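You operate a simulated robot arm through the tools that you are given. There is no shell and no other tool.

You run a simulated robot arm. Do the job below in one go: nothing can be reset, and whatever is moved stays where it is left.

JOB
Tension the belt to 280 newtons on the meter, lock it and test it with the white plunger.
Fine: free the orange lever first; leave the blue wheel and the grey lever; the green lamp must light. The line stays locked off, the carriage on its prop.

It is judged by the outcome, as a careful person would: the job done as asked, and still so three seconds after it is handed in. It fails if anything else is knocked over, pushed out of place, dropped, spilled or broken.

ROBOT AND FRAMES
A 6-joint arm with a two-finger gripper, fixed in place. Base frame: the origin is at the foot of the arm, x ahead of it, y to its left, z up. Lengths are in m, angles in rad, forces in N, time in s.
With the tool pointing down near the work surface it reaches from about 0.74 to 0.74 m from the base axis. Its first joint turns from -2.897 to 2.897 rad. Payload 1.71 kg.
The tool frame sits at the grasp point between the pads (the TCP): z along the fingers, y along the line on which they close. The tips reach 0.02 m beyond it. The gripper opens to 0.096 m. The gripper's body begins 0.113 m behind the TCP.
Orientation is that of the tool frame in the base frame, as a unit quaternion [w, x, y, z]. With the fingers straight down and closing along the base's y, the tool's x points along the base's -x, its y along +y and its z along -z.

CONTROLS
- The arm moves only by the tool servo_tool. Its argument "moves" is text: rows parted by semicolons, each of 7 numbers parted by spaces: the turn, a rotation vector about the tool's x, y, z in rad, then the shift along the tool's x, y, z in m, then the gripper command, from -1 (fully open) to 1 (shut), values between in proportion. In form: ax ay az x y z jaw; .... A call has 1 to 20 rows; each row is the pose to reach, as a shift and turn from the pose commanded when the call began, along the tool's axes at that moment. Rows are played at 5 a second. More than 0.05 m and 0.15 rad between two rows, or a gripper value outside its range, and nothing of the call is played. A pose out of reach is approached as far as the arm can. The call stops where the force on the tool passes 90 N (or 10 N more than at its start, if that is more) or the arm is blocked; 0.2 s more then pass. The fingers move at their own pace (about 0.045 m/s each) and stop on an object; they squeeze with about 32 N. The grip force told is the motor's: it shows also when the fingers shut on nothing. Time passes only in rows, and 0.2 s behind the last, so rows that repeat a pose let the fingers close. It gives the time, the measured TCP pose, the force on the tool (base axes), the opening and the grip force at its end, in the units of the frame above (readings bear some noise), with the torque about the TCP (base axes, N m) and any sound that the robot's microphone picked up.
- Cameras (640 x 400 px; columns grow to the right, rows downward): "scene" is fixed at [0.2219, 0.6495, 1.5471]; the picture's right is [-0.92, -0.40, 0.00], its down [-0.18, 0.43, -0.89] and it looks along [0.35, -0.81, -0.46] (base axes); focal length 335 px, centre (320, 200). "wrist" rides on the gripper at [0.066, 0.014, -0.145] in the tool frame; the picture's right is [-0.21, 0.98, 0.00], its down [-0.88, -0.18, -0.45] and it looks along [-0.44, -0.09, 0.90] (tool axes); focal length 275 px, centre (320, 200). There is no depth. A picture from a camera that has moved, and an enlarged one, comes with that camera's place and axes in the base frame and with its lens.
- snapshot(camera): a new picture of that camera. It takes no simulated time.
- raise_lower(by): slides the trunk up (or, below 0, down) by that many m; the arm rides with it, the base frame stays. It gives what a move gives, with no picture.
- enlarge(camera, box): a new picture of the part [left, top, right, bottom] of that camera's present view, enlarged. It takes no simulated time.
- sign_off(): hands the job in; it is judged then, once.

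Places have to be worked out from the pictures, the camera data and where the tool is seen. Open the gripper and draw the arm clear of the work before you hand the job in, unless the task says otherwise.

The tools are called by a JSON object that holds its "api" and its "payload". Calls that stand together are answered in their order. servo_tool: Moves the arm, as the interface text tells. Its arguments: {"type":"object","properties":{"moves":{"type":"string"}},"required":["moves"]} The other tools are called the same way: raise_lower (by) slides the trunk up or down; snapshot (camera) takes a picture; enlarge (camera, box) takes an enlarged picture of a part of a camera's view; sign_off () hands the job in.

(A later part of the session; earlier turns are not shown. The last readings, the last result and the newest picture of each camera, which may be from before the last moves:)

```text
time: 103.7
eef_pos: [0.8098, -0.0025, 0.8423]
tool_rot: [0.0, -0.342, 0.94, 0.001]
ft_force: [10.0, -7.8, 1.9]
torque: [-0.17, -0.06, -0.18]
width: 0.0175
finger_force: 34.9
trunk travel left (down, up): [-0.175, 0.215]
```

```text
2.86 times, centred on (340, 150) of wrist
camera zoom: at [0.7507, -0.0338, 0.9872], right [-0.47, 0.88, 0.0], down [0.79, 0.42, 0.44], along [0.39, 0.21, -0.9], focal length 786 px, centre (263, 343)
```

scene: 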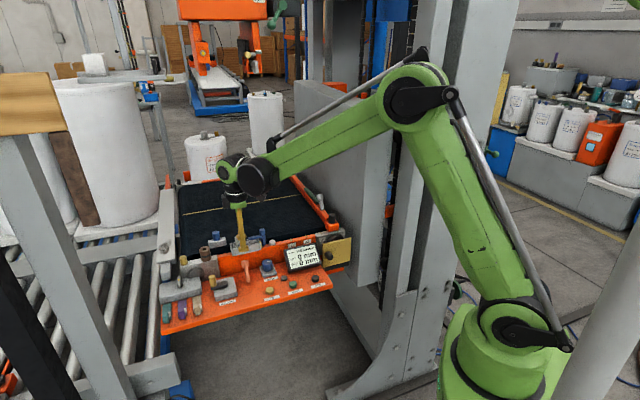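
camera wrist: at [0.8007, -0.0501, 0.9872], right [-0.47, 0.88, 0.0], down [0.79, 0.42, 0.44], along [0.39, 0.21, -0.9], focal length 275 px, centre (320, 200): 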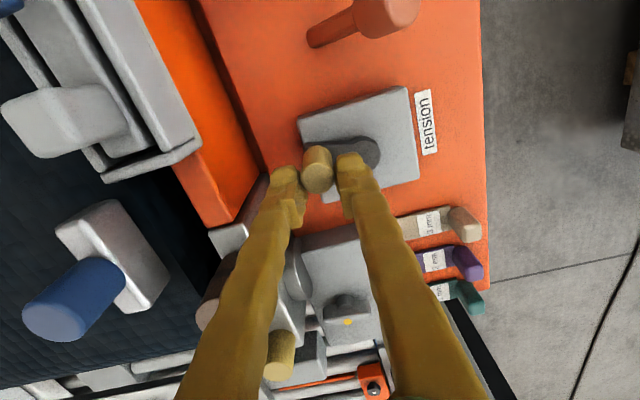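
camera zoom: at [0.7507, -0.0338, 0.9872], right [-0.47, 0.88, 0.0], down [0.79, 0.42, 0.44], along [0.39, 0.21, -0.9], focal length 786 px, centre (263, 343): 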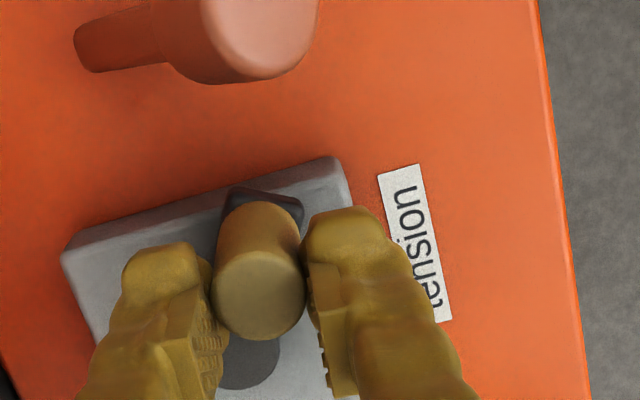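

220 N with low forces. I continue round the operator side to about -256°.

{"api": "servo_tool", "payload": {"moves": "0 0 0 -0.0007 0.0015 0 0.7; 0 0 0 -0.0015 0.0029 0 0.7; 0 0 0 -0.0024 0.0043 0 0.7; 0 0 0 -0.0034 0.0057 0 0.7; 0 0 0 -0.0044 0.007 0 0.7; 0 0 0 -0.0055 0.0082 0 0.7; 0 0 0 -0.0067 0.0094 0 0.7; 0 0 0 -0.0079 0.0105 0 0.7; 0 0 0 -0.0092 0.0116 0 0.7; 0 0 0 -0.0105 0.0126 0 0.7; 0 0 0 -0.0119 0.0135 0 0.7; 0 0 0 -0.0133 0.0143 0 0.7; 0 0 0 -0.0148 0.0151 0 0.7; 0 0 0 -0.0163 0.0158 0 0.7; 0 0 0 -0.0179 0.0164 0 0.7; 0 0 0 -0.0194 0.0169 0 0.7; 0 0 0 -0.021 0.0174 0 0.7; 0 0 0 -0.021 0.0174 0 0.7"}}

{"api": "enlarge", "payload": {"camera": "scene", "box": [180, 230, 320, 310]}}

{"api": "enlarge", "payload": {"camera": "wrist", "box": [240, 80, 440, 220]}}

```text
time: 107.5
eef_pos: [0.8142, 0.0218, 0.8417]
tool_rot: [0.0, -0.342, 0.94, 0.001]
ft_force: [1.2, -11.2, 7.6]
torque: [-0.32, 0.17, -0.16]
width: 0.0175
finger_force: 35.4
trunk travel left (down, up): [-0.175, 0.215]
```

```text
4.57 times, centred on (250, 270) of scene
camera zoom: at [0.2219, 0.6495, 1.5471], right [-0.92, -0.4, 0.0], down [-0.18, 0.43, -0.89], along [0.35, -0.81, -0.46], focal length 1531 px, centre (640, -120)
```

zoom: 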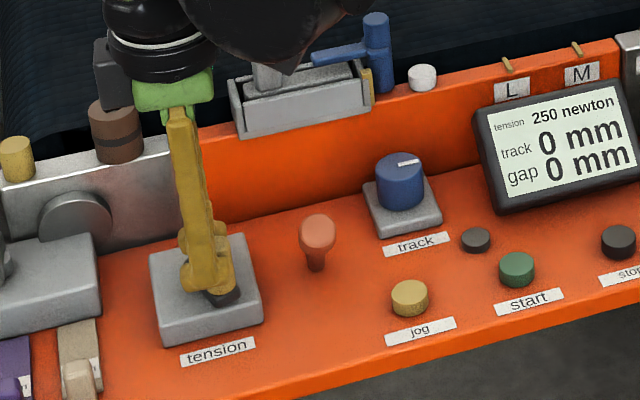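

```text
2.86 times, centred on (340, 150) of wrist
camera zoom: at [0.7556, -0.0081, 0.9868], right [-0.47, 0.88, 0.0], down [0.79, 0.42, 0.44], along [0.39, 0.21, -0.9], focal length 786 px, centre (263, 343)
```

zoom: 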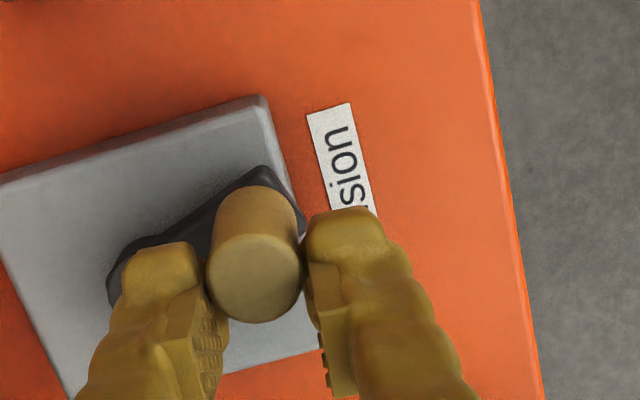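

250 N. I continue to about -298°, where I expect around 270 N, and then proceed in finer steps.

{"api": "servo_tool", "payload": {"moves": "0 0 0 -0.0017 0.0003 0 0.7; 0 0 0 -0.0033 0.0006 0 0.7; 0 0 0 -0.0049 0.0008 0 0.7; 0 0 0 -0.0066 0.0009 0 0.7; 0 0 0 -0.0083 0.0009 0 0.7; 0 0 0 -0.0099 0.0008 0 0.7; 0 0 0 -0.0116 0.0007 0 0.7; 0 0 0 -0.0132 0.0004 0 0.7; 0 0 0 -0.0148 0.0001 0 0.7; 0 0 0 -0.0164 -0.0003 0 0.7; 0 0 0 -0.018 -0.0008 0 0.7; 0 0 0 -0.0196 -0.0014 0 0.7; 0 0 0 -0.0211 -0.0021 0 0.7; 0 0 0 -0.0226 -0.0028 0 0.7; 0 0 0 -0.0226 -0.0028 0 0.7"}}

{"api": "enlarge", "payload": {"camera": "scene", "box": [180, 230, 320, 310]}}

{"api": "enlarge", "payload": {"camera": "wrist", "box": [240, 80, 440, 220]}}

```text
time: 110.7
eef_pos: [0.8347, 0.0372, 0.8421]
tool_rot: [0.0, -0.342, 0.94, 0.001]
ft_force: [0.6, 0.2, -0.5]
torque: [0.03, -0.02, 0.0]
width: 0.0144
finger_force: 0.2
trunk travel left (down, up): [-0.175, 0.215]
```

```text
4.57 times, centred on (250, 270) of scene
camera zoom: at [0.2219, 0.6495, 1.5471], right [-0.92, -0.4, 0.0], down [-0.18, 0.43, -0.89], along [0.35, -0.81, -0.46], focal length 1531 px, centre (640, -120)
```

zoom: 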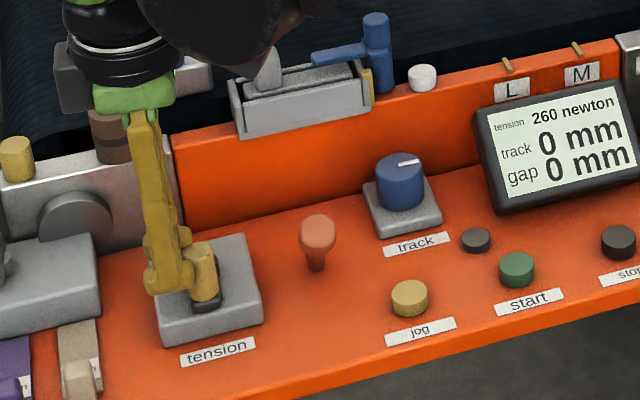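

```text
2.86 times, centred on (340, 150) of wrist
camera zoom: at [0.7752, 0.0052, 0.9868], right [-0.47, 0.88, 0.0], down [0.79, 0.42, 0.44], along [0.39, 0.21, -0.9], focal length 786 px, centre (263, 343)
```

zoom: 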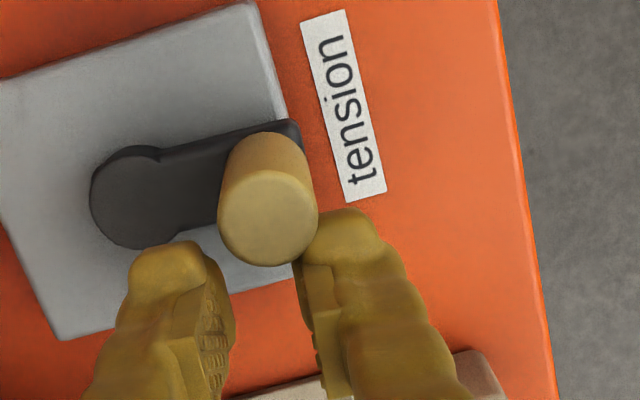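

The knob slipped out of the pads at 260 N (it had been off-centre in them). I open, re-centre on the knob at about (0.8183, 0.0291), and grip again.

{"api": "servo_tool", "payload": {"moves": "0 0 0 0 0 0 -0.1; 0 0 0 0 0 0 -0.1; 0 0 0 0 0 0 -0.1; 0 0 0 0.006 0.0015 0 -0.1; 0 0 0 0.012 0.003 0 -0.1; 0 0 0 0.0178 0.0043 0 -0.1; 0 0 0 0.0178 0.0043 0 -0.1"}}

{"api": "enlarge", "payload": {"camera": "wrist", "box": [240, 80, 440, 220]}}

{"api": "enlarge", "payload": {"camera": "scene", "box": [180, 230, 320, 310]}}

```text
time: 112.3
eef_pos: [0.8166, 0.0281, 0.8418]
tool_rot: [0.001, -0.342, 0.94, 0.001]
ft_force: [0.0, 0.9, -0.2]
torque: [0.0, 0.02, 0.02]
width: 0.0529
finger_force: 0.0
trunk travel left (down, up): [-0.175, 0.215]
```

```text
2.86 times, centred on (340, 150) of wrist
camera zoom: at [0.7578, -0.0035, 0.9866], right [-0.47, 0.88, 0.0], down [0.79, 0.42, 0.44], along [0.39, 0.21, -0.9], focal length 786 px, centre (263, 343)
```

zoom: 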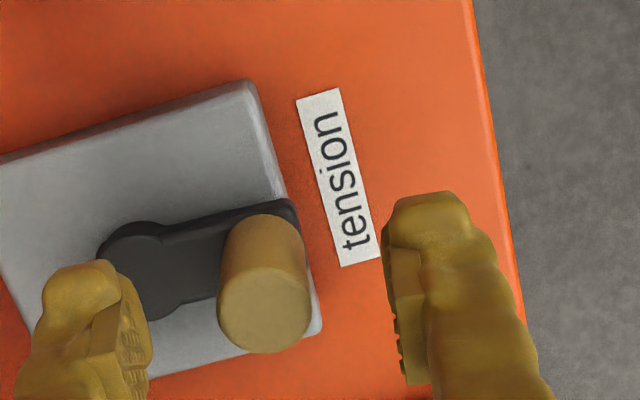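

```text
4.57 times, centred on (250, 270) of scene
camera zoom: at [0.2219, 0.6495, 1.5471], right [-0.92, -0.4, 0.0], down [-0.18, 0.43, -0.89], along [0.35, -0.81, -0.46], focal length 1531 px, centre (640, -120)
```

zoom: 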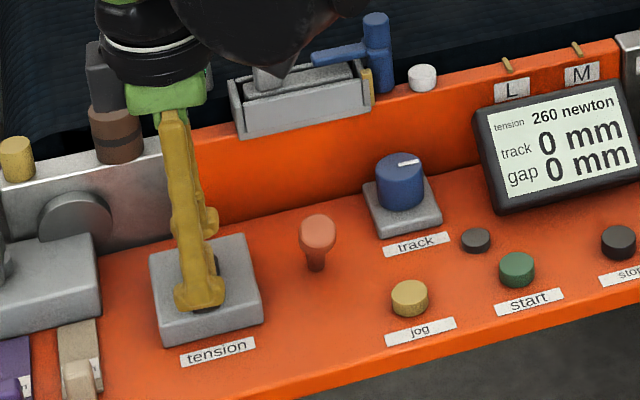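

Well centred now. I lower 6 mm for a better hold, close, and turn about 21° more.

{"api": "servo_tool", "payload": {"moves": "0 0 0 0.001 0 0.003 -0.1; 0 0 0 0.001 0 0.006 -0.1; 0 0 0 0.001 0 0.006 0.3; 0 0 0 0.001 0 0.006 0.7; 0 0 0 0.001 0 0.006 0.7; 0 0 0 0.001 0 0.006 0.7; 0 0 0 -0.0007 -0.0001 0.006 0.7; 0 0 0 -0.0023 -0.0003 0.006 0.7; 0 0 0 -0.0039 -0.0006 0.006 0.7; 0 0 0 -0.0055 -0.001 0.006 0.7; 0 0 0 -0.0071 -0.0014 0.006 0.7; 0 0 0 -0.0087 -0.002 0.006 0.7; 0 0 0 -0.0103 -0.0026 0.006 0.7; 0 0 0 -0.0103 -0.0026 0.006 0.7"}}

{"api": "enlarge", "payload": {"camera": "scene", "box": [180, 230, 320, 310]}}

{"api": "enlarge", "payload": {"camera": "wrist", "box": [240, 80, 440, 220]}}

```text
time: 115.3
eef_pos: [0.8265, 0.0344, 0.8363]
tool_rot: [0.0, -0.343, 0.939, 0.0]
ft_force: [-14.4, 31.8, 1.2]
torque: [0.54, 0.12, -0.06]
width: 0.018
finger_force: 34.8
trunk travel left (down, up): [-0.175, 0.215]
```

```text
4.57 times, centred on (250, 270) of scene
camera zoom: at [0.2219, 0.6495, 1.5471], right [-0.92, -0.4, 0.0], down [-0.18, 0.43, -0.89], along [0.35, -0.81, -0.46], focal length 1531 px, centre (640, -120)
```

zoom: 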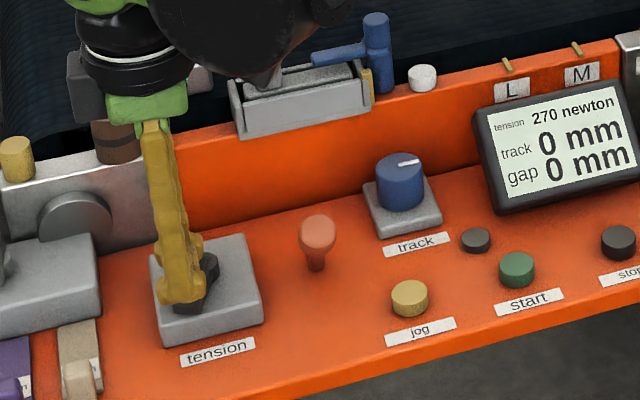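

```text
2.86 times, centred on (340, 150) of wrist
camera zoom: at [0.7677, 0.0035, 0.9809], right [-0.47, 0.88, 0.0], down [0.79, 0.42, 0.44], along [0.39, 0.21, -0.9], focal length 786 px, centre (263, 343)
```

zoom: 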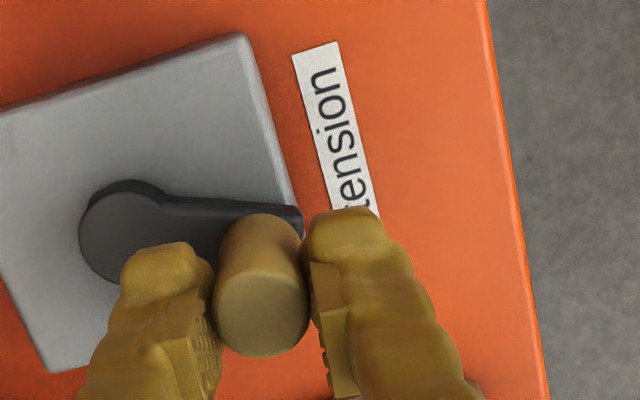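

270 N. There is about 34 N pulling outward, so I ease out 2 mm while turning about 12° more.

{"api": "servo_tool", "payload": {"moves": "0 0 0 -0.0015 0.0003 0 0.7; 0 0 0 -0.003 0.0005 0 0.7; 0 0 0 -0.0044 -0.0003 0 0.7; 0 0 0 -0.0058 -0.0013 0 0.7; 0 0 0 -0.0058 -0.0013 0 0.7"}}

{"api": "enlarge", "payload": {"camera": "scene", "box": [180, 230, 320, 310]}}

{"api": "enlarge", "payload": {"camera": "wrist", "box": [240, 80, 440, 220]}}

```text
time: 116.5
eef_pos: [0.8319, 0.0374, 0.8368]
tool_rot: [0.0, -0.342, 0.94, -0.001]
ft_force: [-14.5, 19.1, -9.9]
torque: [0.12, 0.29, -0.36]
width: 0.0175
finger_force: 35.0
trunk travel left (down, up): [-0.175, 0.215]
```

```text
4.57 times, centred on (250, 270) of scene
camera zoom: at [0.2219, 0.6495, 1.5471], right [-0.92, -0.4, 0.0], down [-0.18, 0.43, -0.89], along [0.35, -0.81, -0.46], focal length 1531 px, centre (640, -120)
```

zoom: 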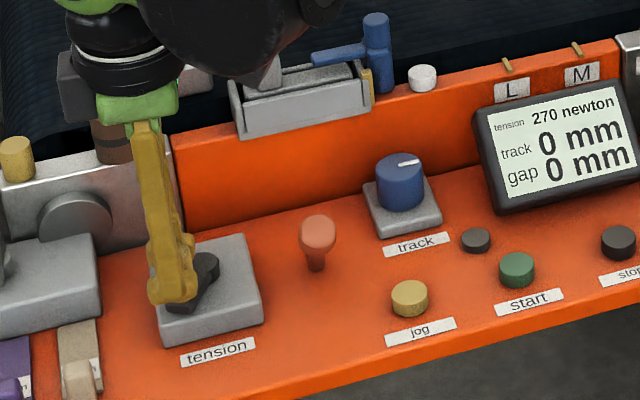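

```text
2.86 times, centred on (340, 150) of wrist
camera zoom: at [0.773, 0.006, 0.9809], right [-0.47, 0.88, 0.0], down [0.79, 0.42, 0.44], along [0.39, 0.21, -0.9], focal length 786 px, centre (263, 343)
```

zoom: 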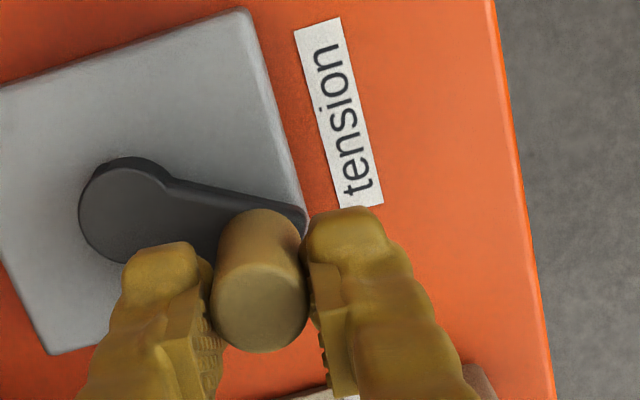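

Still 270 N. I go on in finer steps.

{"api": "servo_tool", "payload": {"moves": "0 0 0 -0.0013 -0.0005 0 0.7; 0 0 0 -0.0026 -0.0011 0 0.7; 0 0 0 -0.0026 -0.0011 0 0.7"}}

{"api": "enlarge", "payload": {"camera": "scene", "box": [180, 230, 320, 310]}}

```text
time: 117.3
eef_pos: [0.8348, 0.0382, 0.8361]
tool_rot: [-0.001, -0.342, 0.94, 0.0]
ft_force: [-12.5, 13.6, -17.1]
torque: [0.13, 0.11, -0.41]
width: 0.0177
finger_force: 34.9
trunk travel left (down, up): [-0.175, 0.215]
```

```text
4.57 times, centred on (250, 270) of scene
camera zoom: at [0.2219, 0.6495, 1.5471], right [-0.92, -0.4, 0.0], down [-0.18, 0.43, -0.89], along [0.35, -0.81, -0.46], focal length 1531 px, centre (640, -120)
```

zoom: 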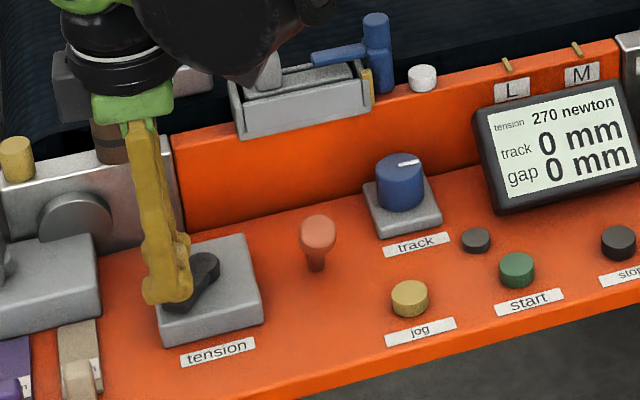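

{"api": "servo_tool", "payload": {"moves": "0 0 0 -0.0012 -0.001 0 0.7; 0 0 0 -0.0024 -0.0021 0 0.7; 0 0 0 -0.0024 -0.0021 0 0.7"}}

{"api": "enlarge", "payload": {"camera": "scene", "box": [180, 230, 320, 310]}}

{"api": "enlarge", "payload": {"camera": "wrist", "box": [240, 80, 440, 220]}}

```text
time: 118.1
eef_pos: [0.8376, 0.0389, 0.8367]
tool_rot: [-0.001, -0.343, 0.939, 0.001]
ft_force: [-12.5, 20.7, -18.3]
torque: [0.3, 0.08, -0.42]
width: 0.0182
finger_force: 35.1
trunk travel left (down, up): [-0.175, 0.215]
```

```text
4.57 times, centred on (250, 270) of scene
camera zoom: at [0.2219, 0.6495, 1.5471], right [-0.92, -0.4, 0.0], down [-0.18, 0.43, -0.89], along [0.35, -0.81, -0.46], focal length 1531 px, centre (640, -120)
```

zoom: 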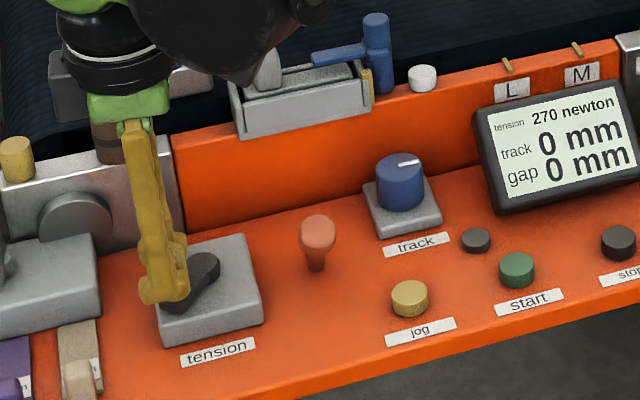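

```text
2.86 times, centred on (340, 150) of wrist
camera zoom: at [0.7787, 0.0075, 0.9811], right [-0.47, 0.88, 0.0], down [0.79, 0.42, 0.44], along [0.39, 0.21, -0.9], focal length 786 px, centre (263, 343)
```

zoom: 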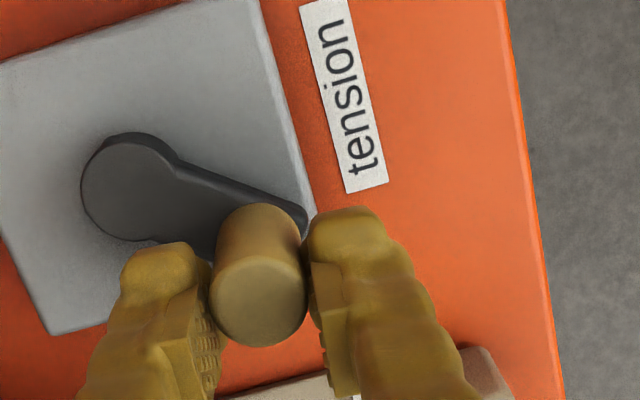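

Still 270 N; from the wrist view the crank is at about 55°, so 280 should come within the next few degrees. I continue with small steps.

{"api": "servo_tool", "payload": {"moves": "0 0 0 -0.0018 -0.0005 0 0.7; 0 0 0 -0.0033 -0.0015 0 0.7; 0 0 0 -0.0033 -0.0015 0 0.7"}}

{"api": "enlarge", "payload": {"camera": "scene", "box": [180, 230, 320, 310]}}

{"api": "enlarge", "payload": {"camera": "wrist", "box": [240, 80, 440, 220]}}

```text
time: 118.9
eef_pos: [0.8435, 0.0394, 0.8369]
tool_rot: [-0.001, -0.342, 0.94, 0.0]
ft_force: [-9.4, 36.4, -20.4]
torque: [0.5, -0.08, -0.5]
width: 0.0189
finger_force: 34.7
trunk travel left (down, up): [-0.175, 0.215]
```

```text
4.57 times, centred on (250, 270) of scene
camera zoom: at [0.2219, 0.6495, 1.5471], right [-0.92, -0.4, 0.0], down [-0.18, 0.43, -0.89], along [0.35, -0.81, -0.46], focal length 1531 px, centre (640, -120)
```

zoom: 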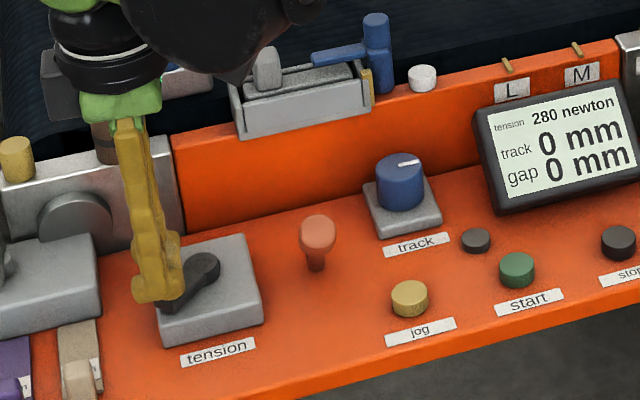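

```text
2.86 times, centred on (340, 150) of wrist
camera zoom: at [0.7838, 0.0085, 0.9812], right [-0.47, 0.88, 0.0], down [0.79, 0.42, 0.44], along [0.39, 0.21, -0.9], focal length 786 px, centre (263, 343)
```

zoom: 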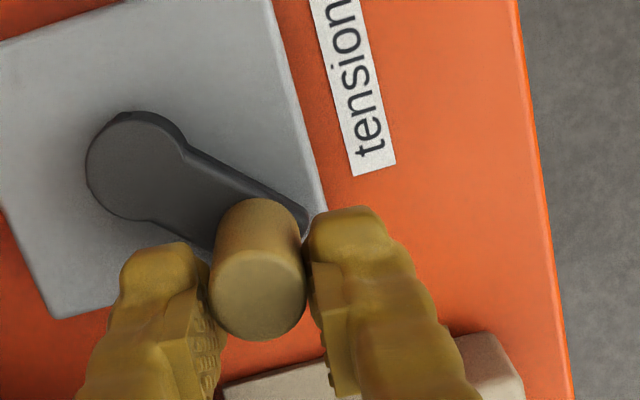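

The meter now shows 280, having only just rounded up from 270 (the readings fit rounding to 10 N at about 2° per newton). I turn about 5° more so the true tension sits in the middle of 280.

{"api": "servo_tool", "payload": {"moves": "0 0 0 -0.0016 -0.0004 0 0.7; 0 0 0 -0.0032 -0.0009 0 0.7; 0 0 0 -0.0032 -0.0009 0 0.7"}}

{"api": "enlarge", "payload": {"camera": "scene", "box": [270, 230, 340, 280]}}

{"api": "enlarge", "payload": {"camera": "wrist", "box": [240, 80, 440, 220]}}

```text
time: 119.7
eef_pos: [0.8463, 0.0398, 0.8365]
tool_rot: [-0.001, -0.342, 0.94, 0.0]
ft_force: [-4.2, 31.3, -11.4]
torque: [0.34, 0.11, -0.37]
width: 0.0186
finger_force: 35.2
trunk travel left (down, up): [-0.175, 0.215]
```

```text
8.00 times, centred on (305, 255) of scene
camera zoom: at [0.2219, 0.6495, 1.5471], right [-0.92, -0.4, 0.0], down [-0.18, 0.43, -0.89], along [0.35, -0.81, -0.46], focal length 2678 px, centre (440, -240)
```

zoom: 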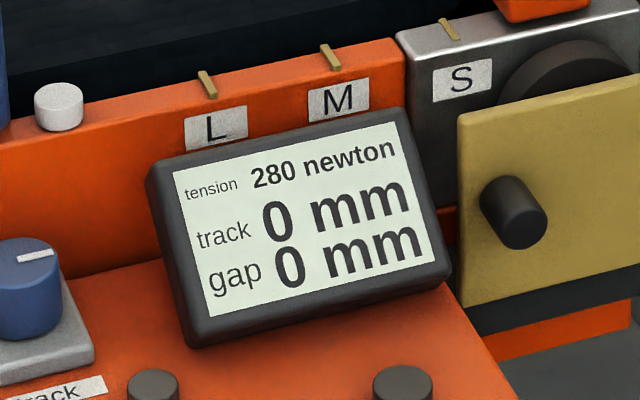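

```text
2.86 times, centred on (340, 150) of wrist
camera zoom: at [0.7865, 0.009, 0.9815], right [-0.47, 0.88, 0.0], down [0.79, 0.42, 0.44], along [0.39, 0.21, -0.9], focal length 786 px, centre (263, 343)
```

zoom: 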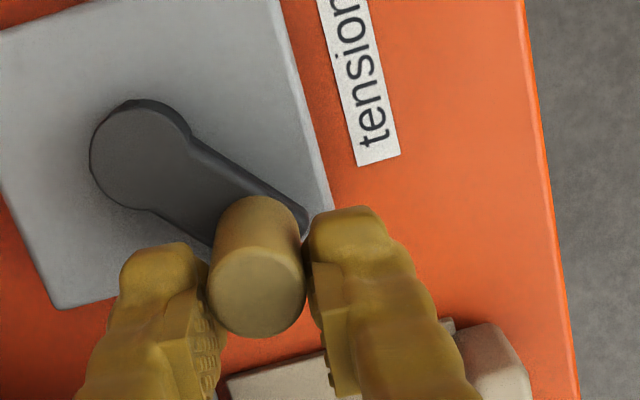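

The meter reads 280, and the crank is at about 44°, i.e. around 320° turned. I open the gripper, lift clear and check that the reading holds.

{"api": "servo_tool", "payload": {"moves": "0 0 0 -0.0005 0.0008 0 0.5; 0 0 0 -0.001 0.0015 0 0.2; 0 0 0 -0.001 0.0015 0 -0.1; 0 0 0 -0.001 0.0015 0 -0.1; 0 0 0 -0.001 0.0015 -0.02 -0.1; 0 0 0 -0.001 0.0015 -0.05 -0.1; 0 0 0 -0.001 0.0015 -0.08 -0.1; 0 0 0 -0.001 0.0015 -0.09 -0.1; 0 0 0 -0.001 0.0015 -0.09 -0.1"}}

{"api": "enlarge", "payload": {"camera": "scene", "box": [180, 220, 340, 310]}}

{"api": "enlarge", "payload": {"camera": "wrist", "box": [240, 40, 440, 180]}}

```text
time: 121.7
eef_pos: [0.8433, 0.0386, 0.9267]
tool_rot: [0.0, -0.342, 0.94, 0.001]
ft_force: [-0.1, -0.4, 0.8]
torque: [-0.05, 0.02, -0.02]
width: 0.053
finger_force: 0.1
trunk travel left (down, up): [-0.175, 0.215]
```

```text
4.00 times, centred on (260, 265) of scene
camera zoom: at [0.2219, 0.6495, 1.5471], right [-0.92, -0.4, 0.0], down [-0.18, 0.43, -0.89], along [0.35, -0.81, -0.46], focal length 1339 px, centre (560, -60)
```

zoom: 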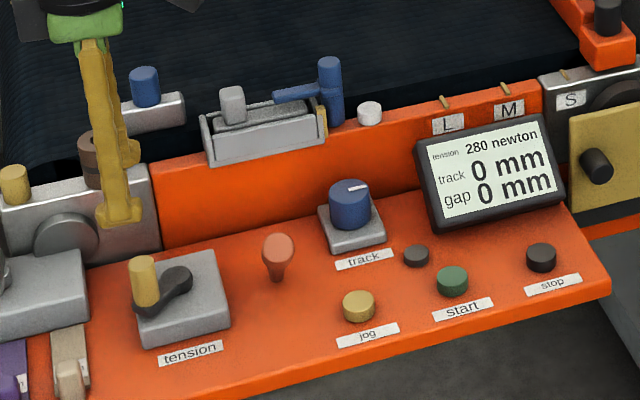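

```text
2.86 times, centred on (340, 110) of wrist
camera zoom: at [0.7844, 0.0076, 1.0722], right [-0.47, 0.88, 0.0], down [0.79, 0.42, 0.44], along [0.39, 0.21, -0.9], focal length 786 px, centre (263, 457)
```

zoom: 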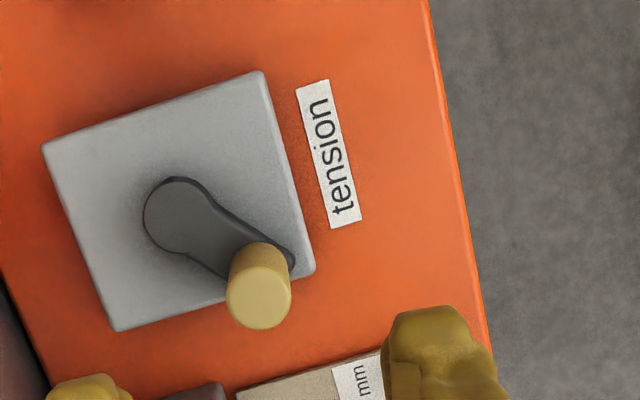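

280 N holds after release. Next is locking: I bring closed fingers to the operator side of the orange lever to push it slowly back to its rear stop.

{"api": "servo_tool", "payload": {"moves": "0 0 0 0.025 0.01 0 0.4; 0 0 0 0.055 0.018 0 1; 0 0 0 0.085 0.025 0 1; 0 0 0 0.1046 0.0295 0 1; 0 0 0 0.1046 0.0295 0 1"}}

{"api": "snapshot", "payload": {"camera": "wrist"}}

{"api": "enlarge", "payload": {"camera": "scene", "box": [200, 210, 310, 300]}}

```text
time: 122.9
eef_pos: [0.7459, -0.0047, 0.9285]
tool_rot: [0.0, -0.342, 0.94, 0.001]
ft_force: [-0.3, -0.2, -0.1]
torque: [0.01, -0.03, 0.01]
width: 0.0
finger_force: 29.3
trunk travel left (down, up): [-0.175, 0.215]
```

```text
taken
camera wrist: at [0.6865, -0.0351, 1.0729], right [-0.47, 0.88, 0.0], down [0.79, 0.42, 0.44], along [0.39, 0.21, -0.9], focal length 275 px, centre (320, 200)
```

wrist: 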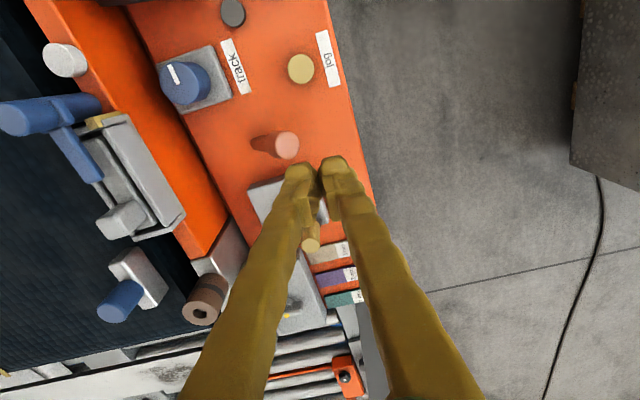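

```text
4.44 times, centred on (255, 255) of scene
camera zoom: at [0.2219, 0.6495, 1.5471], right [-0.92, -0.4, 0.0], down [-0.18, 0.43, -0.89], along [0.35, -0.81, -0.46], focal length 1488 px, centre (609, -44)
```

zoom: 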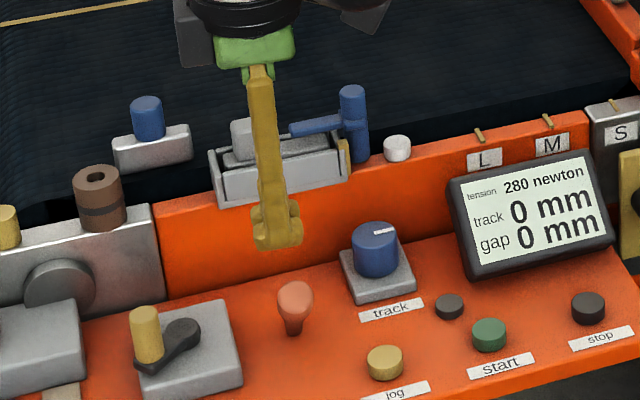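

The lever's top is at about n = -0.508, so I shift a few millimetres more to the operator side for clearance and descend in front of it.

{"api": "servo_tool", "payload": {"moves": "0 0 0 0.005 0.005 0 1; 0 0 0 0.005 0.005 0.03 1; 0 0 0 0.005 0.005 0.06 1; 0 0 0 0.005 0.005 0.08 1; 0 0 0 0.005 0.005 0.0865 1; 0 0 0 0.005 0.005 0.0865 1"}}

{"api": "enlarge", "payload": {"camera": "wrist", "box": [230, 100, 410, 230]}}

{"api": "enlarge", "payload": {"camera": "scene", "box": [200, 210, 310, 300]}}

```text
time: 124.3
eef_pos: [0.7374, -0.0043, 0.8372]
tool_rot: [0.0, -0.343, 0.939, 0.001]
ft_force: [-0.7, 0.3, 0.4]
torque: [0.0, -0.04, 0.0]
width: 0.0
finger_force: 29.9
trunk travel left (down, up): [-0.175, 0.215]
```

```text
3.08 times, centred on (320, 165) of wrist
camera zoom: at [0.6781, -0.0349, 0.9829], right [-0.47, 0.88, 0.0], down [0.79, 0.42, 0.44], along [0.39, 0.21, -0.9], focal length 847 px, centre (320, 308)
```

zoom: 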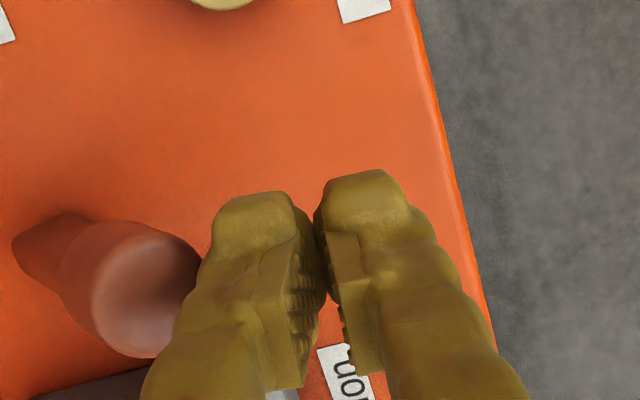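

```text
4.44 times, centred on (255, 255) of scene
camera zoom: at [0.2219, 0.6495, 1.5471], right [-0.92, -0.4, 0.0], down [-0.18, 0.43, -0.89], along [0.35, -0.81, -0.46], focal length 1488 px, centre (609, -44)
```

zoom: 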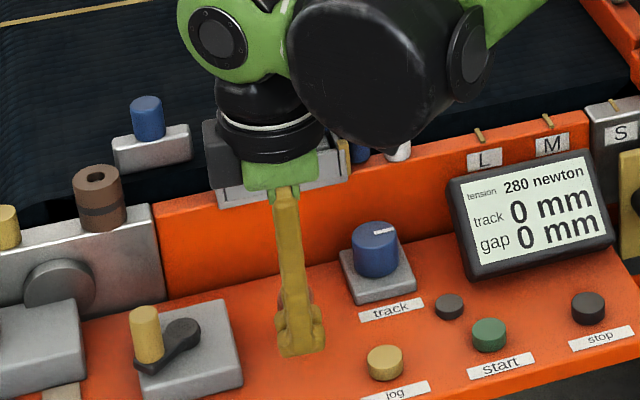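

The fingers are just in front of the lever head. I push it back slowly, 1.5 mm per step.

{"api": "servo_tool", "payload": {"moves": "0 0 0 0 -0.0015 0 1; 0 0 0 0 -0.003 0 1; 0 0 0 0 -0.0045 0 1; 0 0 0 0 -0.006 0 1; 0 0 0 0 -0.0075 0 1; 0 0 0 0 -0.009 0 1; 0 0 0 0 -0.0105 0 1; 0 0 0 0 -0.012 0 1; 0 0 0 0 -0.0135 0 1; 0 0 0 0 -0.015 0 1; 0 0 0 0 -0.0165 0 1; 0 0 0 0 -0.018 0 1; 0 0 0 0 -0.0195 0 1; 0 0 0 0 -0.021 0 1; 0 0 0 0 -0.0225 0 1; 0 0 0 0 -0.024 0 1; 0 0 0 0 -0.0255 0 1; 0 0 0 0 -0.027 0 1; 0 0 0 0 -0.0285 0 1; 0 0 0 0 -0.03 0 1"}}

{"api": "snapshot", "payload": {"camera": "wrist"}}

{"api": "enlarge", "payload": {"camera": "scene", "box": [200, 210, 310, 300]}}

```text
time: 127.9
eef_pos: [0.7478, -0.0219, 0.8475]
tool_rot: [-0.008, -0.343, 0.939, 0.003]
ft_force: [-122.1, 17.7, 155.7]
torque: [-1.38, -0.43, -1.0]
width: 0.0001
finger_force: 28.9
trunk travel left (down, up): [-0.175, 0.215]
stopped in row 18: the force on the tool passed its limit at 95 N (the readings are from after the stop); the commanded pose is now the measured one
```

```text
taken
camera wrist: at [0.6898, -0.0531, 0.9931], right [-0.47, 0.88, 0.01], down [0.8, 0.42, 0.43], along [0.38, 0.21, -0.9], focal length 275 px, centre (320, 200)
```

wrist: 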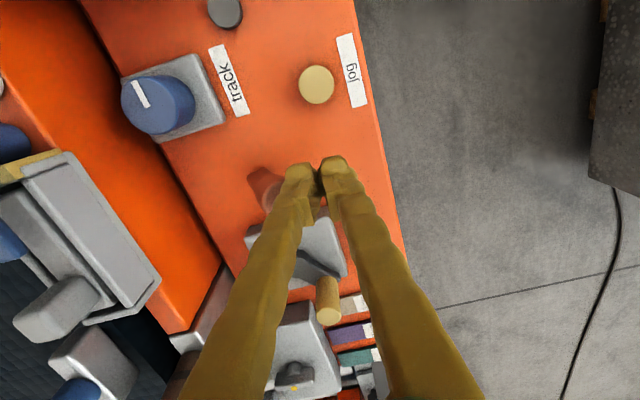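

```text
4.44 times, centred on (255, 255) of scene
camera zoom: at [0.2219, 0.6495, 1.5471], right [-0.92, -0.4, 0.0], down [-0.18, 0.43, -0.89], along [0.35, -0.81, -0.46], focal length 1488 px, centre (609, -44)
```

zoom: 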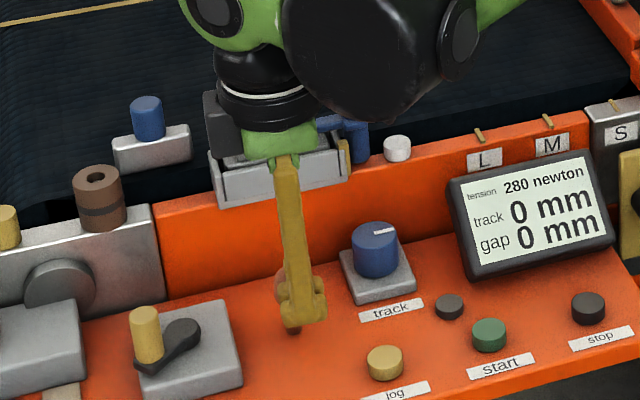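

The fingers jammed under/against the head: about 180 N with a strong upward part, so the rising head caught on the knobbly outer finger face. I back off at once, up and away toward the operator.

{"api": "servo_tool", "payload": {"moves": "0 0 0 0 0.003 -0.003 1; 0 0 0 0 0.008 -0.008 1; 0 0 0 0 0.014 -0.02 1; 0 0 0 0 0.014 -0.05 1; 0 0 0 0 0.014 -0.08 1; 0 0 0 0 0.014 -0.08 1"}}

{"api": "snapshot", "payload": {"camera": "wrist"}}

{"api": "enlarge", "payload": {"camera": "scene", "box": [200, 210, 310, 300]}}

```text
time: 129.3
eef_pos: [0.7675, -0.0132, 0.9012]
tool_rot: [-0.013, -0.343, 0.939, 0.006]
ft_force: [0.6, -0.3, 0.9]
torque: [-0.01, -0.06, 0.01]
width: 0.0003
finger_force: 29.4
trunk travel left (down, up): [-0.175, 0.215]
```

```text
taken
camera wrist: at [0.7112, -0.0446, 1.0481], right [-0.47, 0.88, 0.01], down [0.8, 0.42, 0.42], along [0.37, 0.21, -0.91], focal length 275 px, centre (320, 200)
```

wrist: 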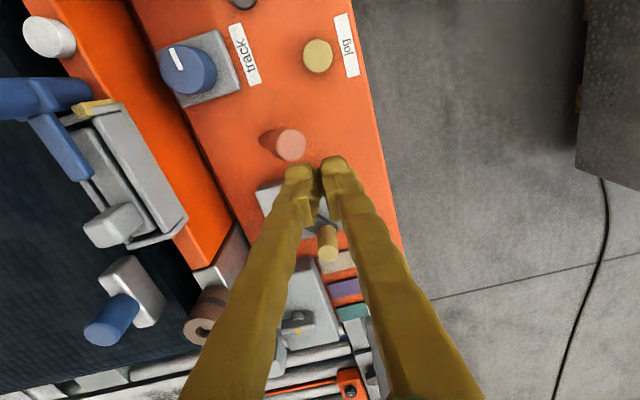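

```text
4.44 times, centred on (255, 255) of scene
camera zoom: at [0.2219, 0.6495, 1.5471], right [-0.92, -0.4, 0.0], down [-0.18, 0.43, -0.89], along [0.35, -0.81, -0.46], focal length 1488 px, centre (609, -44)
```

zoom: 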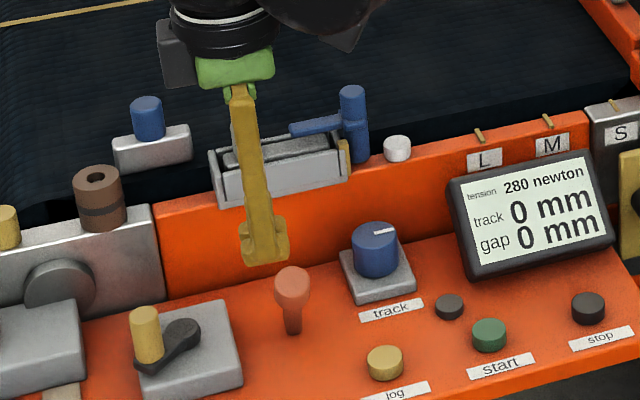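

The lever is fine and has moved partway back, to about 24°. A gripped, carried motion along its arc will be smoother, so I straighten the tool and open above the head.

{"api": "servo_tool", "payload": {"moves": "0.0101 -0.0101 0 0.004 -0.005 -0.01 0; 0.0202 -0.0203 0 0.01 -0.012 -0.01 -0.25; 0.0202 -0.0203 0 0.0173 -0.0206 -0.01 -0.25; 0.0202 -0.0203 0 0.0173 -0.0206 -0.01 -0.25; 0.0202 -0.0203 0 0.0173 -0.0206 -0.01 -0.25"}}

{"api": "snapshot", "payload": {"camera": "wrist"}}

{"api": "enlarge", "payload": {"camera": "wrist", "box": [240, 90, 400, 210]}}

```text
time: 130.5
eef_pos: [0.7572, -0.0395, 0.9197]
tool_rot: [0.004, -0.343, 0.939, -0.003]
ft_force: [0.0, -1.0, -0.4]
torque: [-0.03, 0.0, 0.01]
width: 0.0601
finger_force: 0.1
trunk travel left (down, up): [-0.175, 0.215]
```

```text
taken
camera wrist: at [0.6955, -0.0705, 1.0647], right [-0.47, 0.88, -0.01], down [0.79, 0.42, 0.45], along [0.4, 0.21, -0.89], focal length 275 px, centre (320, 200)
```

wrist: 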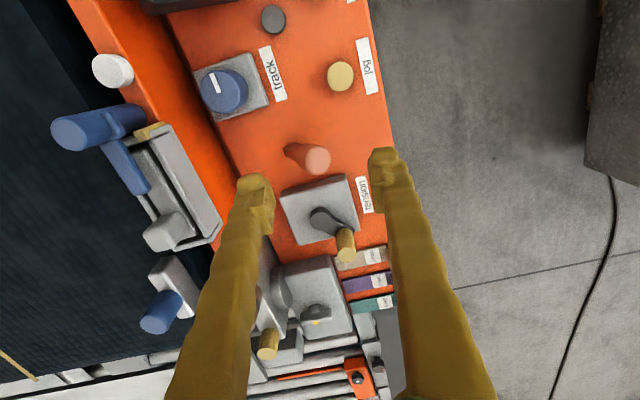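

```text
3.33 times, centred on (320, 150) of wrist
camera zoom: at [0.6955, -0.0705, 1.0647], right [-0.47, 0.88, -0.01], down [0.79, 0.42, 0.45], along [0.4, 0.21, -0.89], focal length 918 px, centre (320, 367)
```

zoom: 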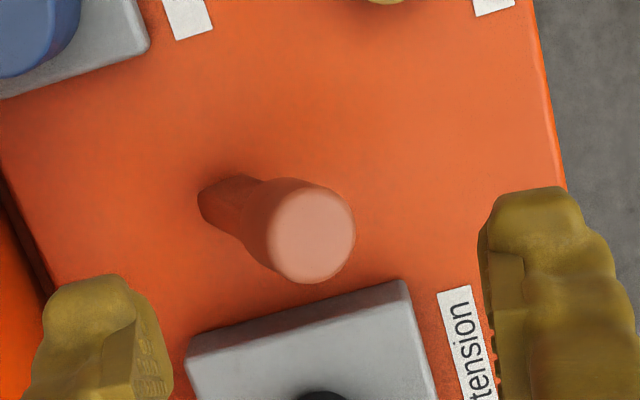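

The head centre is about 6–7 mm from the TCP. I correct, descend around the head, and close on it.

{"api": "servo_tool", "payload": {"moves": "0 0 0 -0.006 -0.007 0.02 -0.25; 0 0 0 -0.006 -0.007 0.045 -0.25; 0 0 0 -0.006 -0.007 0.065 -0.25; 0 0 0 -0.006 -0.007 0.079 -0.25; 0 0 0 -0.006 -0.007 0.079 -0.25"}}

{"api": "enlarge", "payload": {"camera": "wrist", "box": [230, 90, 410, 230]}}

```text
time: 131.7
eef_pos: [0.7665, -0.0419, 0.8401]
tool_rot: [0.003, -0.342, 0.94, -0.003]
ft_force: [-0.6, 0.9, -0.8]
torque: [0.03, 0.01, 0.02]
width: 0.0599
finger_force: 0.0
trunk travel left (down, up): [-0.175, 0.215]
```

```text
2.86 times, centred on (320, 160) of wrist
camera zoom: at [0.7057, -0.073, 0.9855], right [-0.47, 0.88, -0.01], down [0.79, 0.42, 0.45], along [0.4, 0.21, -0.89], focal length 786 px, centre (320, 314)
```

zoom: 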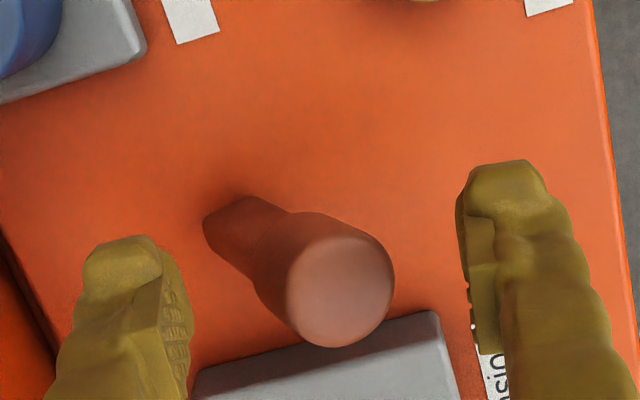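

The head is nicely between the pads. I close on it gently.

{"api": "servo_tool", "payload": {"moves": "0 0 0 0 0.001 0 0; 0 0 0 0 0.002 0 0.3; 0 0 0 0 0.002 0 0.45; 0 0 0 0 0.002 0 0.45; 0 0 0 0 0.002 0 0.45"}}

{"api": "enlarge", "payload": {"camera": "wrist", "box": [230, 90, 410, 230]}}

```text
time: 132.9
eef_pos: [0.7644, -0.039, 0.8429]
tool_rot: [0.004, -0.343, 0.939, -0.003]
ft_force: [-13.0, 9.0, 14.5]
torque: [0.33, 0.52, 0.3]
width: 0.0373
finger_force: 7.4
trunk travel left (down, up): [-0.175, 0.215]
```

```text
2.86 times, centred on (320, 160) of wrist
camera zoom: at [0.7033, -0.0702, 0.9872], right [-0.47, 0.88, -0.01], down [0.79, 0.42, 0.45], along [0.4, 0.21, -0.89], focal length 786 px, centre (320, 314)
```

zoom: 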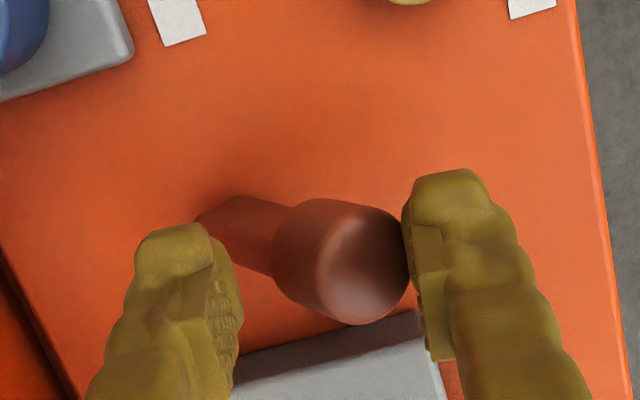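

The front pad bears on the head (about 15 N), and the back pad is still clear of it. I close with full squeeze and hold a moment to let the lever follow.

{"api": "servo_tool", "payload": {"moves": "0 0 0 0 0 0 0.7; 0 0 0 0 0 0 0.7; 0 0 0 0 0 0 0.7; 0 0 0 0 0 0 0.7; 0 0 0 0 0 0 0.7; 0 0 0 0 0 0 0.7"}}

{"api": "enlarge", "payload": {"camera": "wrist", "box": [230, 90, 410, 230]}}

{"api": "enlarge", "payload": {"camera": "scene", "box": [200, 210, 310, 300]}}

```text
time: 134.3
eef_pos: [0.7641, -0.0382, 0.8422]
tool_rot: [0.006, -0.342, 0.94, -0.004]
ft_force: [-19.7, 21.1, 30.9]
torque: [0.98, 0.61, -0.26]
width: 0.0352
finger_force: 15.4
trunk travel left (down, up): [-0.175, 0.215]
```

```text
2.86 times, centred on (320, 160) of wrist
camera zoom: at [0.7026, -0.0694, 0.9879], right [-0.47, 0.88, -0.01], down [0.78, 0.42, 0.45], along [0.4, 0.21, -0.89], focal length 786 px, centre (320, 314)
```

zoom: 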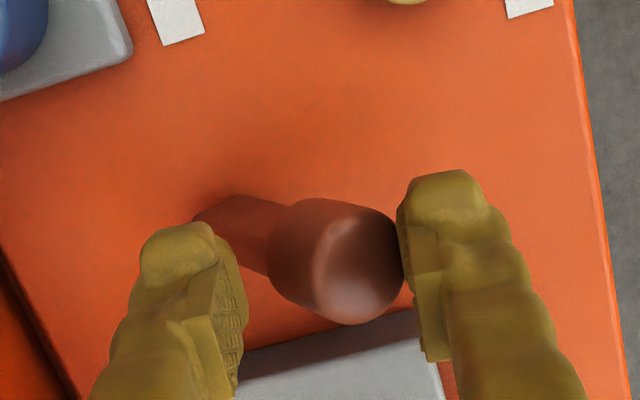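

```text
4.44 times, centred on (255, 255) of scene
camera zoom: at [0.2219, 0.6495, 1.5471], right [-0.92, -0.4, 0.0], down [-0.18, 0.43, -0.89], along [0.35, -0.81, -0.46], focal length 1488 px, centre (609, -44)
```

zoom: 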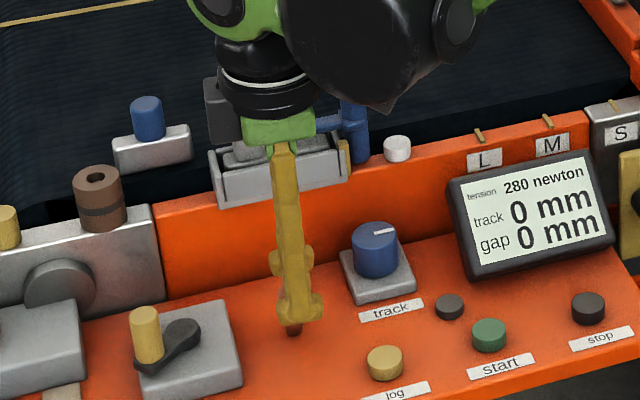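

The friction on the pad holds the head edge from rising, so the pads must rise with it. I move along the lever's arc (back and up together) in slow steps.

{"api": "servo_tool", "payload": {"moves": "0 0 0 0 -0.0013 -0.001 0.6; 0 0 0 0 -0.0026 -0.002 0.6; 0 0 0 0 -0.0039 -0.0029 0.6; 0 0 0 0 -0.0052 -0.0038 0.6; 0 0 0 0 -0.0066 -0.0047 0.6; 0 0 0 0 -0.0079 -0.0056 0.6; 0 0 0 0 -0.0093 -0.0064 0.6; 0 0 0 0 -0.0107 -0.0072 0.6; 0 0 0 0 -0.0107 -0.0072 0.6"}}

{"api": "enlarge", "payload": {"camera": "wrist", "box": [230, 90, 410, 230]}}

{"api": "enlarge", "payload": {"camera": "scene", "box": [200, 210, 310, 300]}}

```text
time: 136.3
eef_pos: [0.7712, -0.0466, 0.85]
tool_rot: [0.005, -0.343, 0.939, -0.004]
ft_force: [-10.7, 25.8, 37.9]
torque: [1.18, 0.68, -0.3]
width: 0.0382
finger_force: 14.3
trunk travel left (down, up): [-0.175, 0.215]
```

```text
2.86 times, centred on (320, 160) of wrist
camera zoom: at [0.7097, -0.0773, 0.995], right [-0.47, 0.88, -0.01], down [0.78, 0.42, 0.45], along [0.4, 0.21, -0.89], focal length 786 px, centre (320, 314)
```

zoom: 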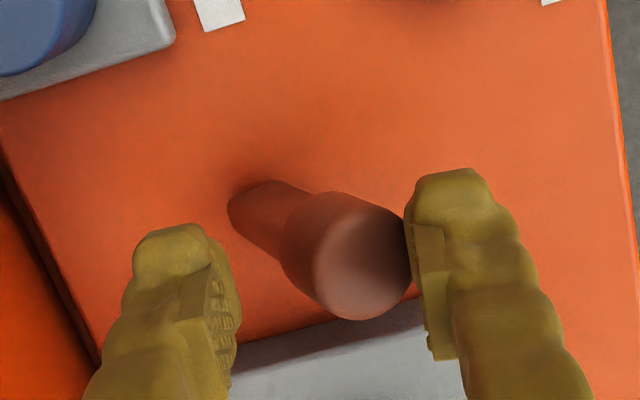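

```text
4.44 times, centred on (255, 255) of scene
camera zoom: at [0.2219, 0.6495, 1.5471], right [-0.92, -0.4, 0.0], down [-0.18, 0.43, -0.89], along [0.35, -0.81, -0.46], focal length 1488 px, centre (609, -44)
```

zoom: 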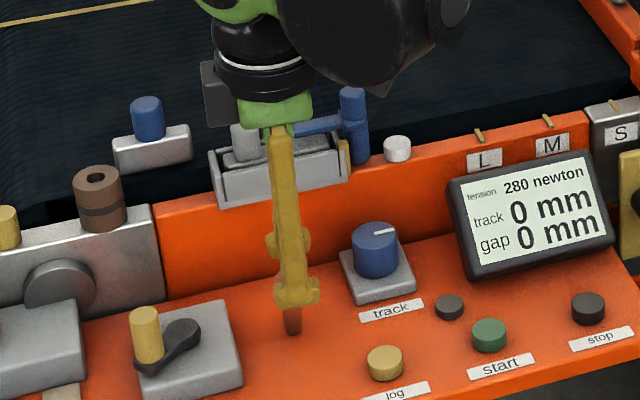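

The lever is following back. I continue along the arc, rising a little more.

{"api": "servo_tool", "payload": {"moves": "0 0 0 0 -0.0014 -0.0015 0.6; 0 0 0 0 -0.0029 -0.0025 0.6; 0 0 0 0 -0.0043 -0.0033 0.6; 0 0 0 0 -0.0058 -0.004 0.6; 0 0 0 0 -0.0073 -0.0046 0.6; 0 0 0 0 -0.0088 -0.0052 0.6; 0 0 0 0 -0.0103 -0.0057 0.6; 0 0 0 0 -0.0118 -0.0062 0.6; 0 0 0 0 -0.0134 -0.0066 0.6; 0 0 0 0 -0.0149 -0.007 0.6; 0 0 0 0 -0.0165 -0.0074 0.6; 0 0 0 0 -0.0165 -0.0074 0.6"}}

{"api": "enlarge", "payload": {"camera": "wrist", "box": [230, 90, 410, 230]}}

{"api": "enlarge", "payload": {"camera": "scene", "box": [200, 210, 310, 300]}}

```text
time: 138.9
eef_pos: [0.7798, -0.0576, 0.8608]
tool_rot: [0.004, -0.342, 0.94, -0.004]
ft_force: [-0.5, 33.3, 56.0]
torque: [1.62, 0.7, -0.41]
width: 0.0375
finger_force: 13.8
trunk travel left (down, up): [-0.175, 0.215]
```

```text
2.86 times, centred on (320, 160) of wrist
camera zoom: at [0.7187, -0.0884, 1.0031], right [-0.47, 0.88, -0.01], down [0.78, 0.42, 0.45], along [0.4, 0.21, -0.89], focal length 786 px, centre (320, 314)
```

zoom: 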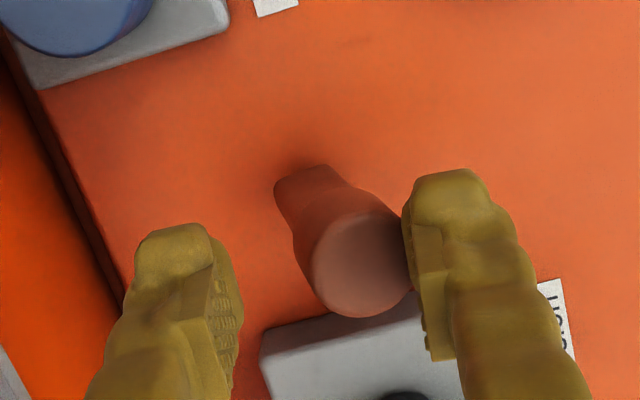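

```text
4.44 times, centred on (255, 255) of scene
camera zoom: at [0.2219, 0.6495, 1.5471], right [-0.92, -0.4, 0.0], down [-0.18, 0.43, -0.89], along [0.35, -0.81, -0.46], focal length 1488 px, centre (609, -44)
```

zoom: 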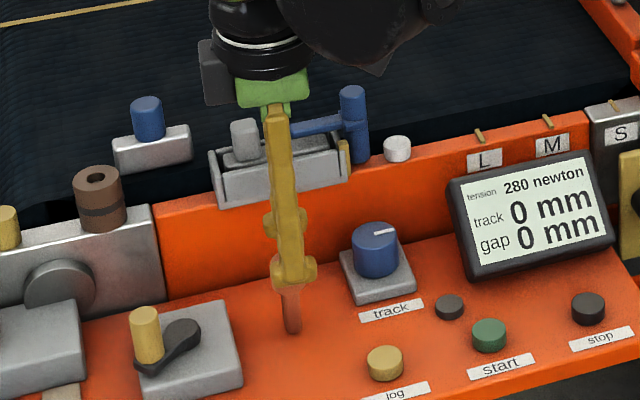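

Still following, though 56 N of vertical load has built up on the pad. I rise 3 mm to relieve it and check.

{"api": "servo_tool", "payload": {"moves": "0 0 0 0 0 -0.0015 0.6; 0 0 0 0 0 -0.003 0.6; 0 0 0 0 0 -0.003 0.6"}}

{"api": "enlarge", "payload": {"camera": "wrist", "box": [230, 90, 410, 230]}}

```text
time: 139.7
eef_pos: [0.781, -0.059, 0.8608]
tool_rot: [0.005, -0.343, 0.939, -0.004]
ft_force: [-1.4, 23.2, 46.6]
torque: [1.3, 0.52, -0.12]
width: 0.0326
finger_force: 9.5
trunk travel left (down, up): [-0.175, 0.215]
```

```text
2.86 times, centred on (320, 160) of wrist
camera zoom: at [0.7194, -0.0901, 1.0049], right [-0.47, 0.88, -0.01], down [0.78, 0.42, 0.45], along [0.4, 0.21, -0.89], focal length 786 px, centre (320, 314)
```

zoom: 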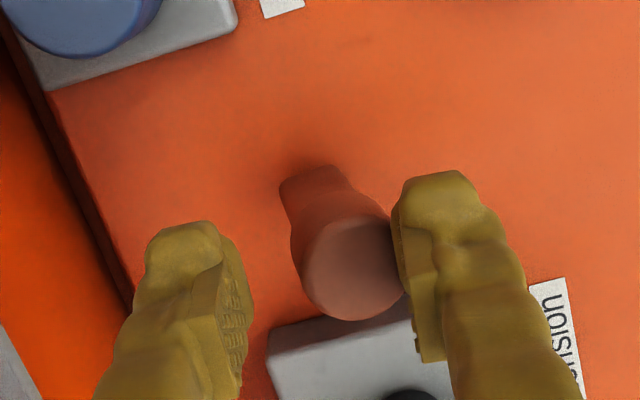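

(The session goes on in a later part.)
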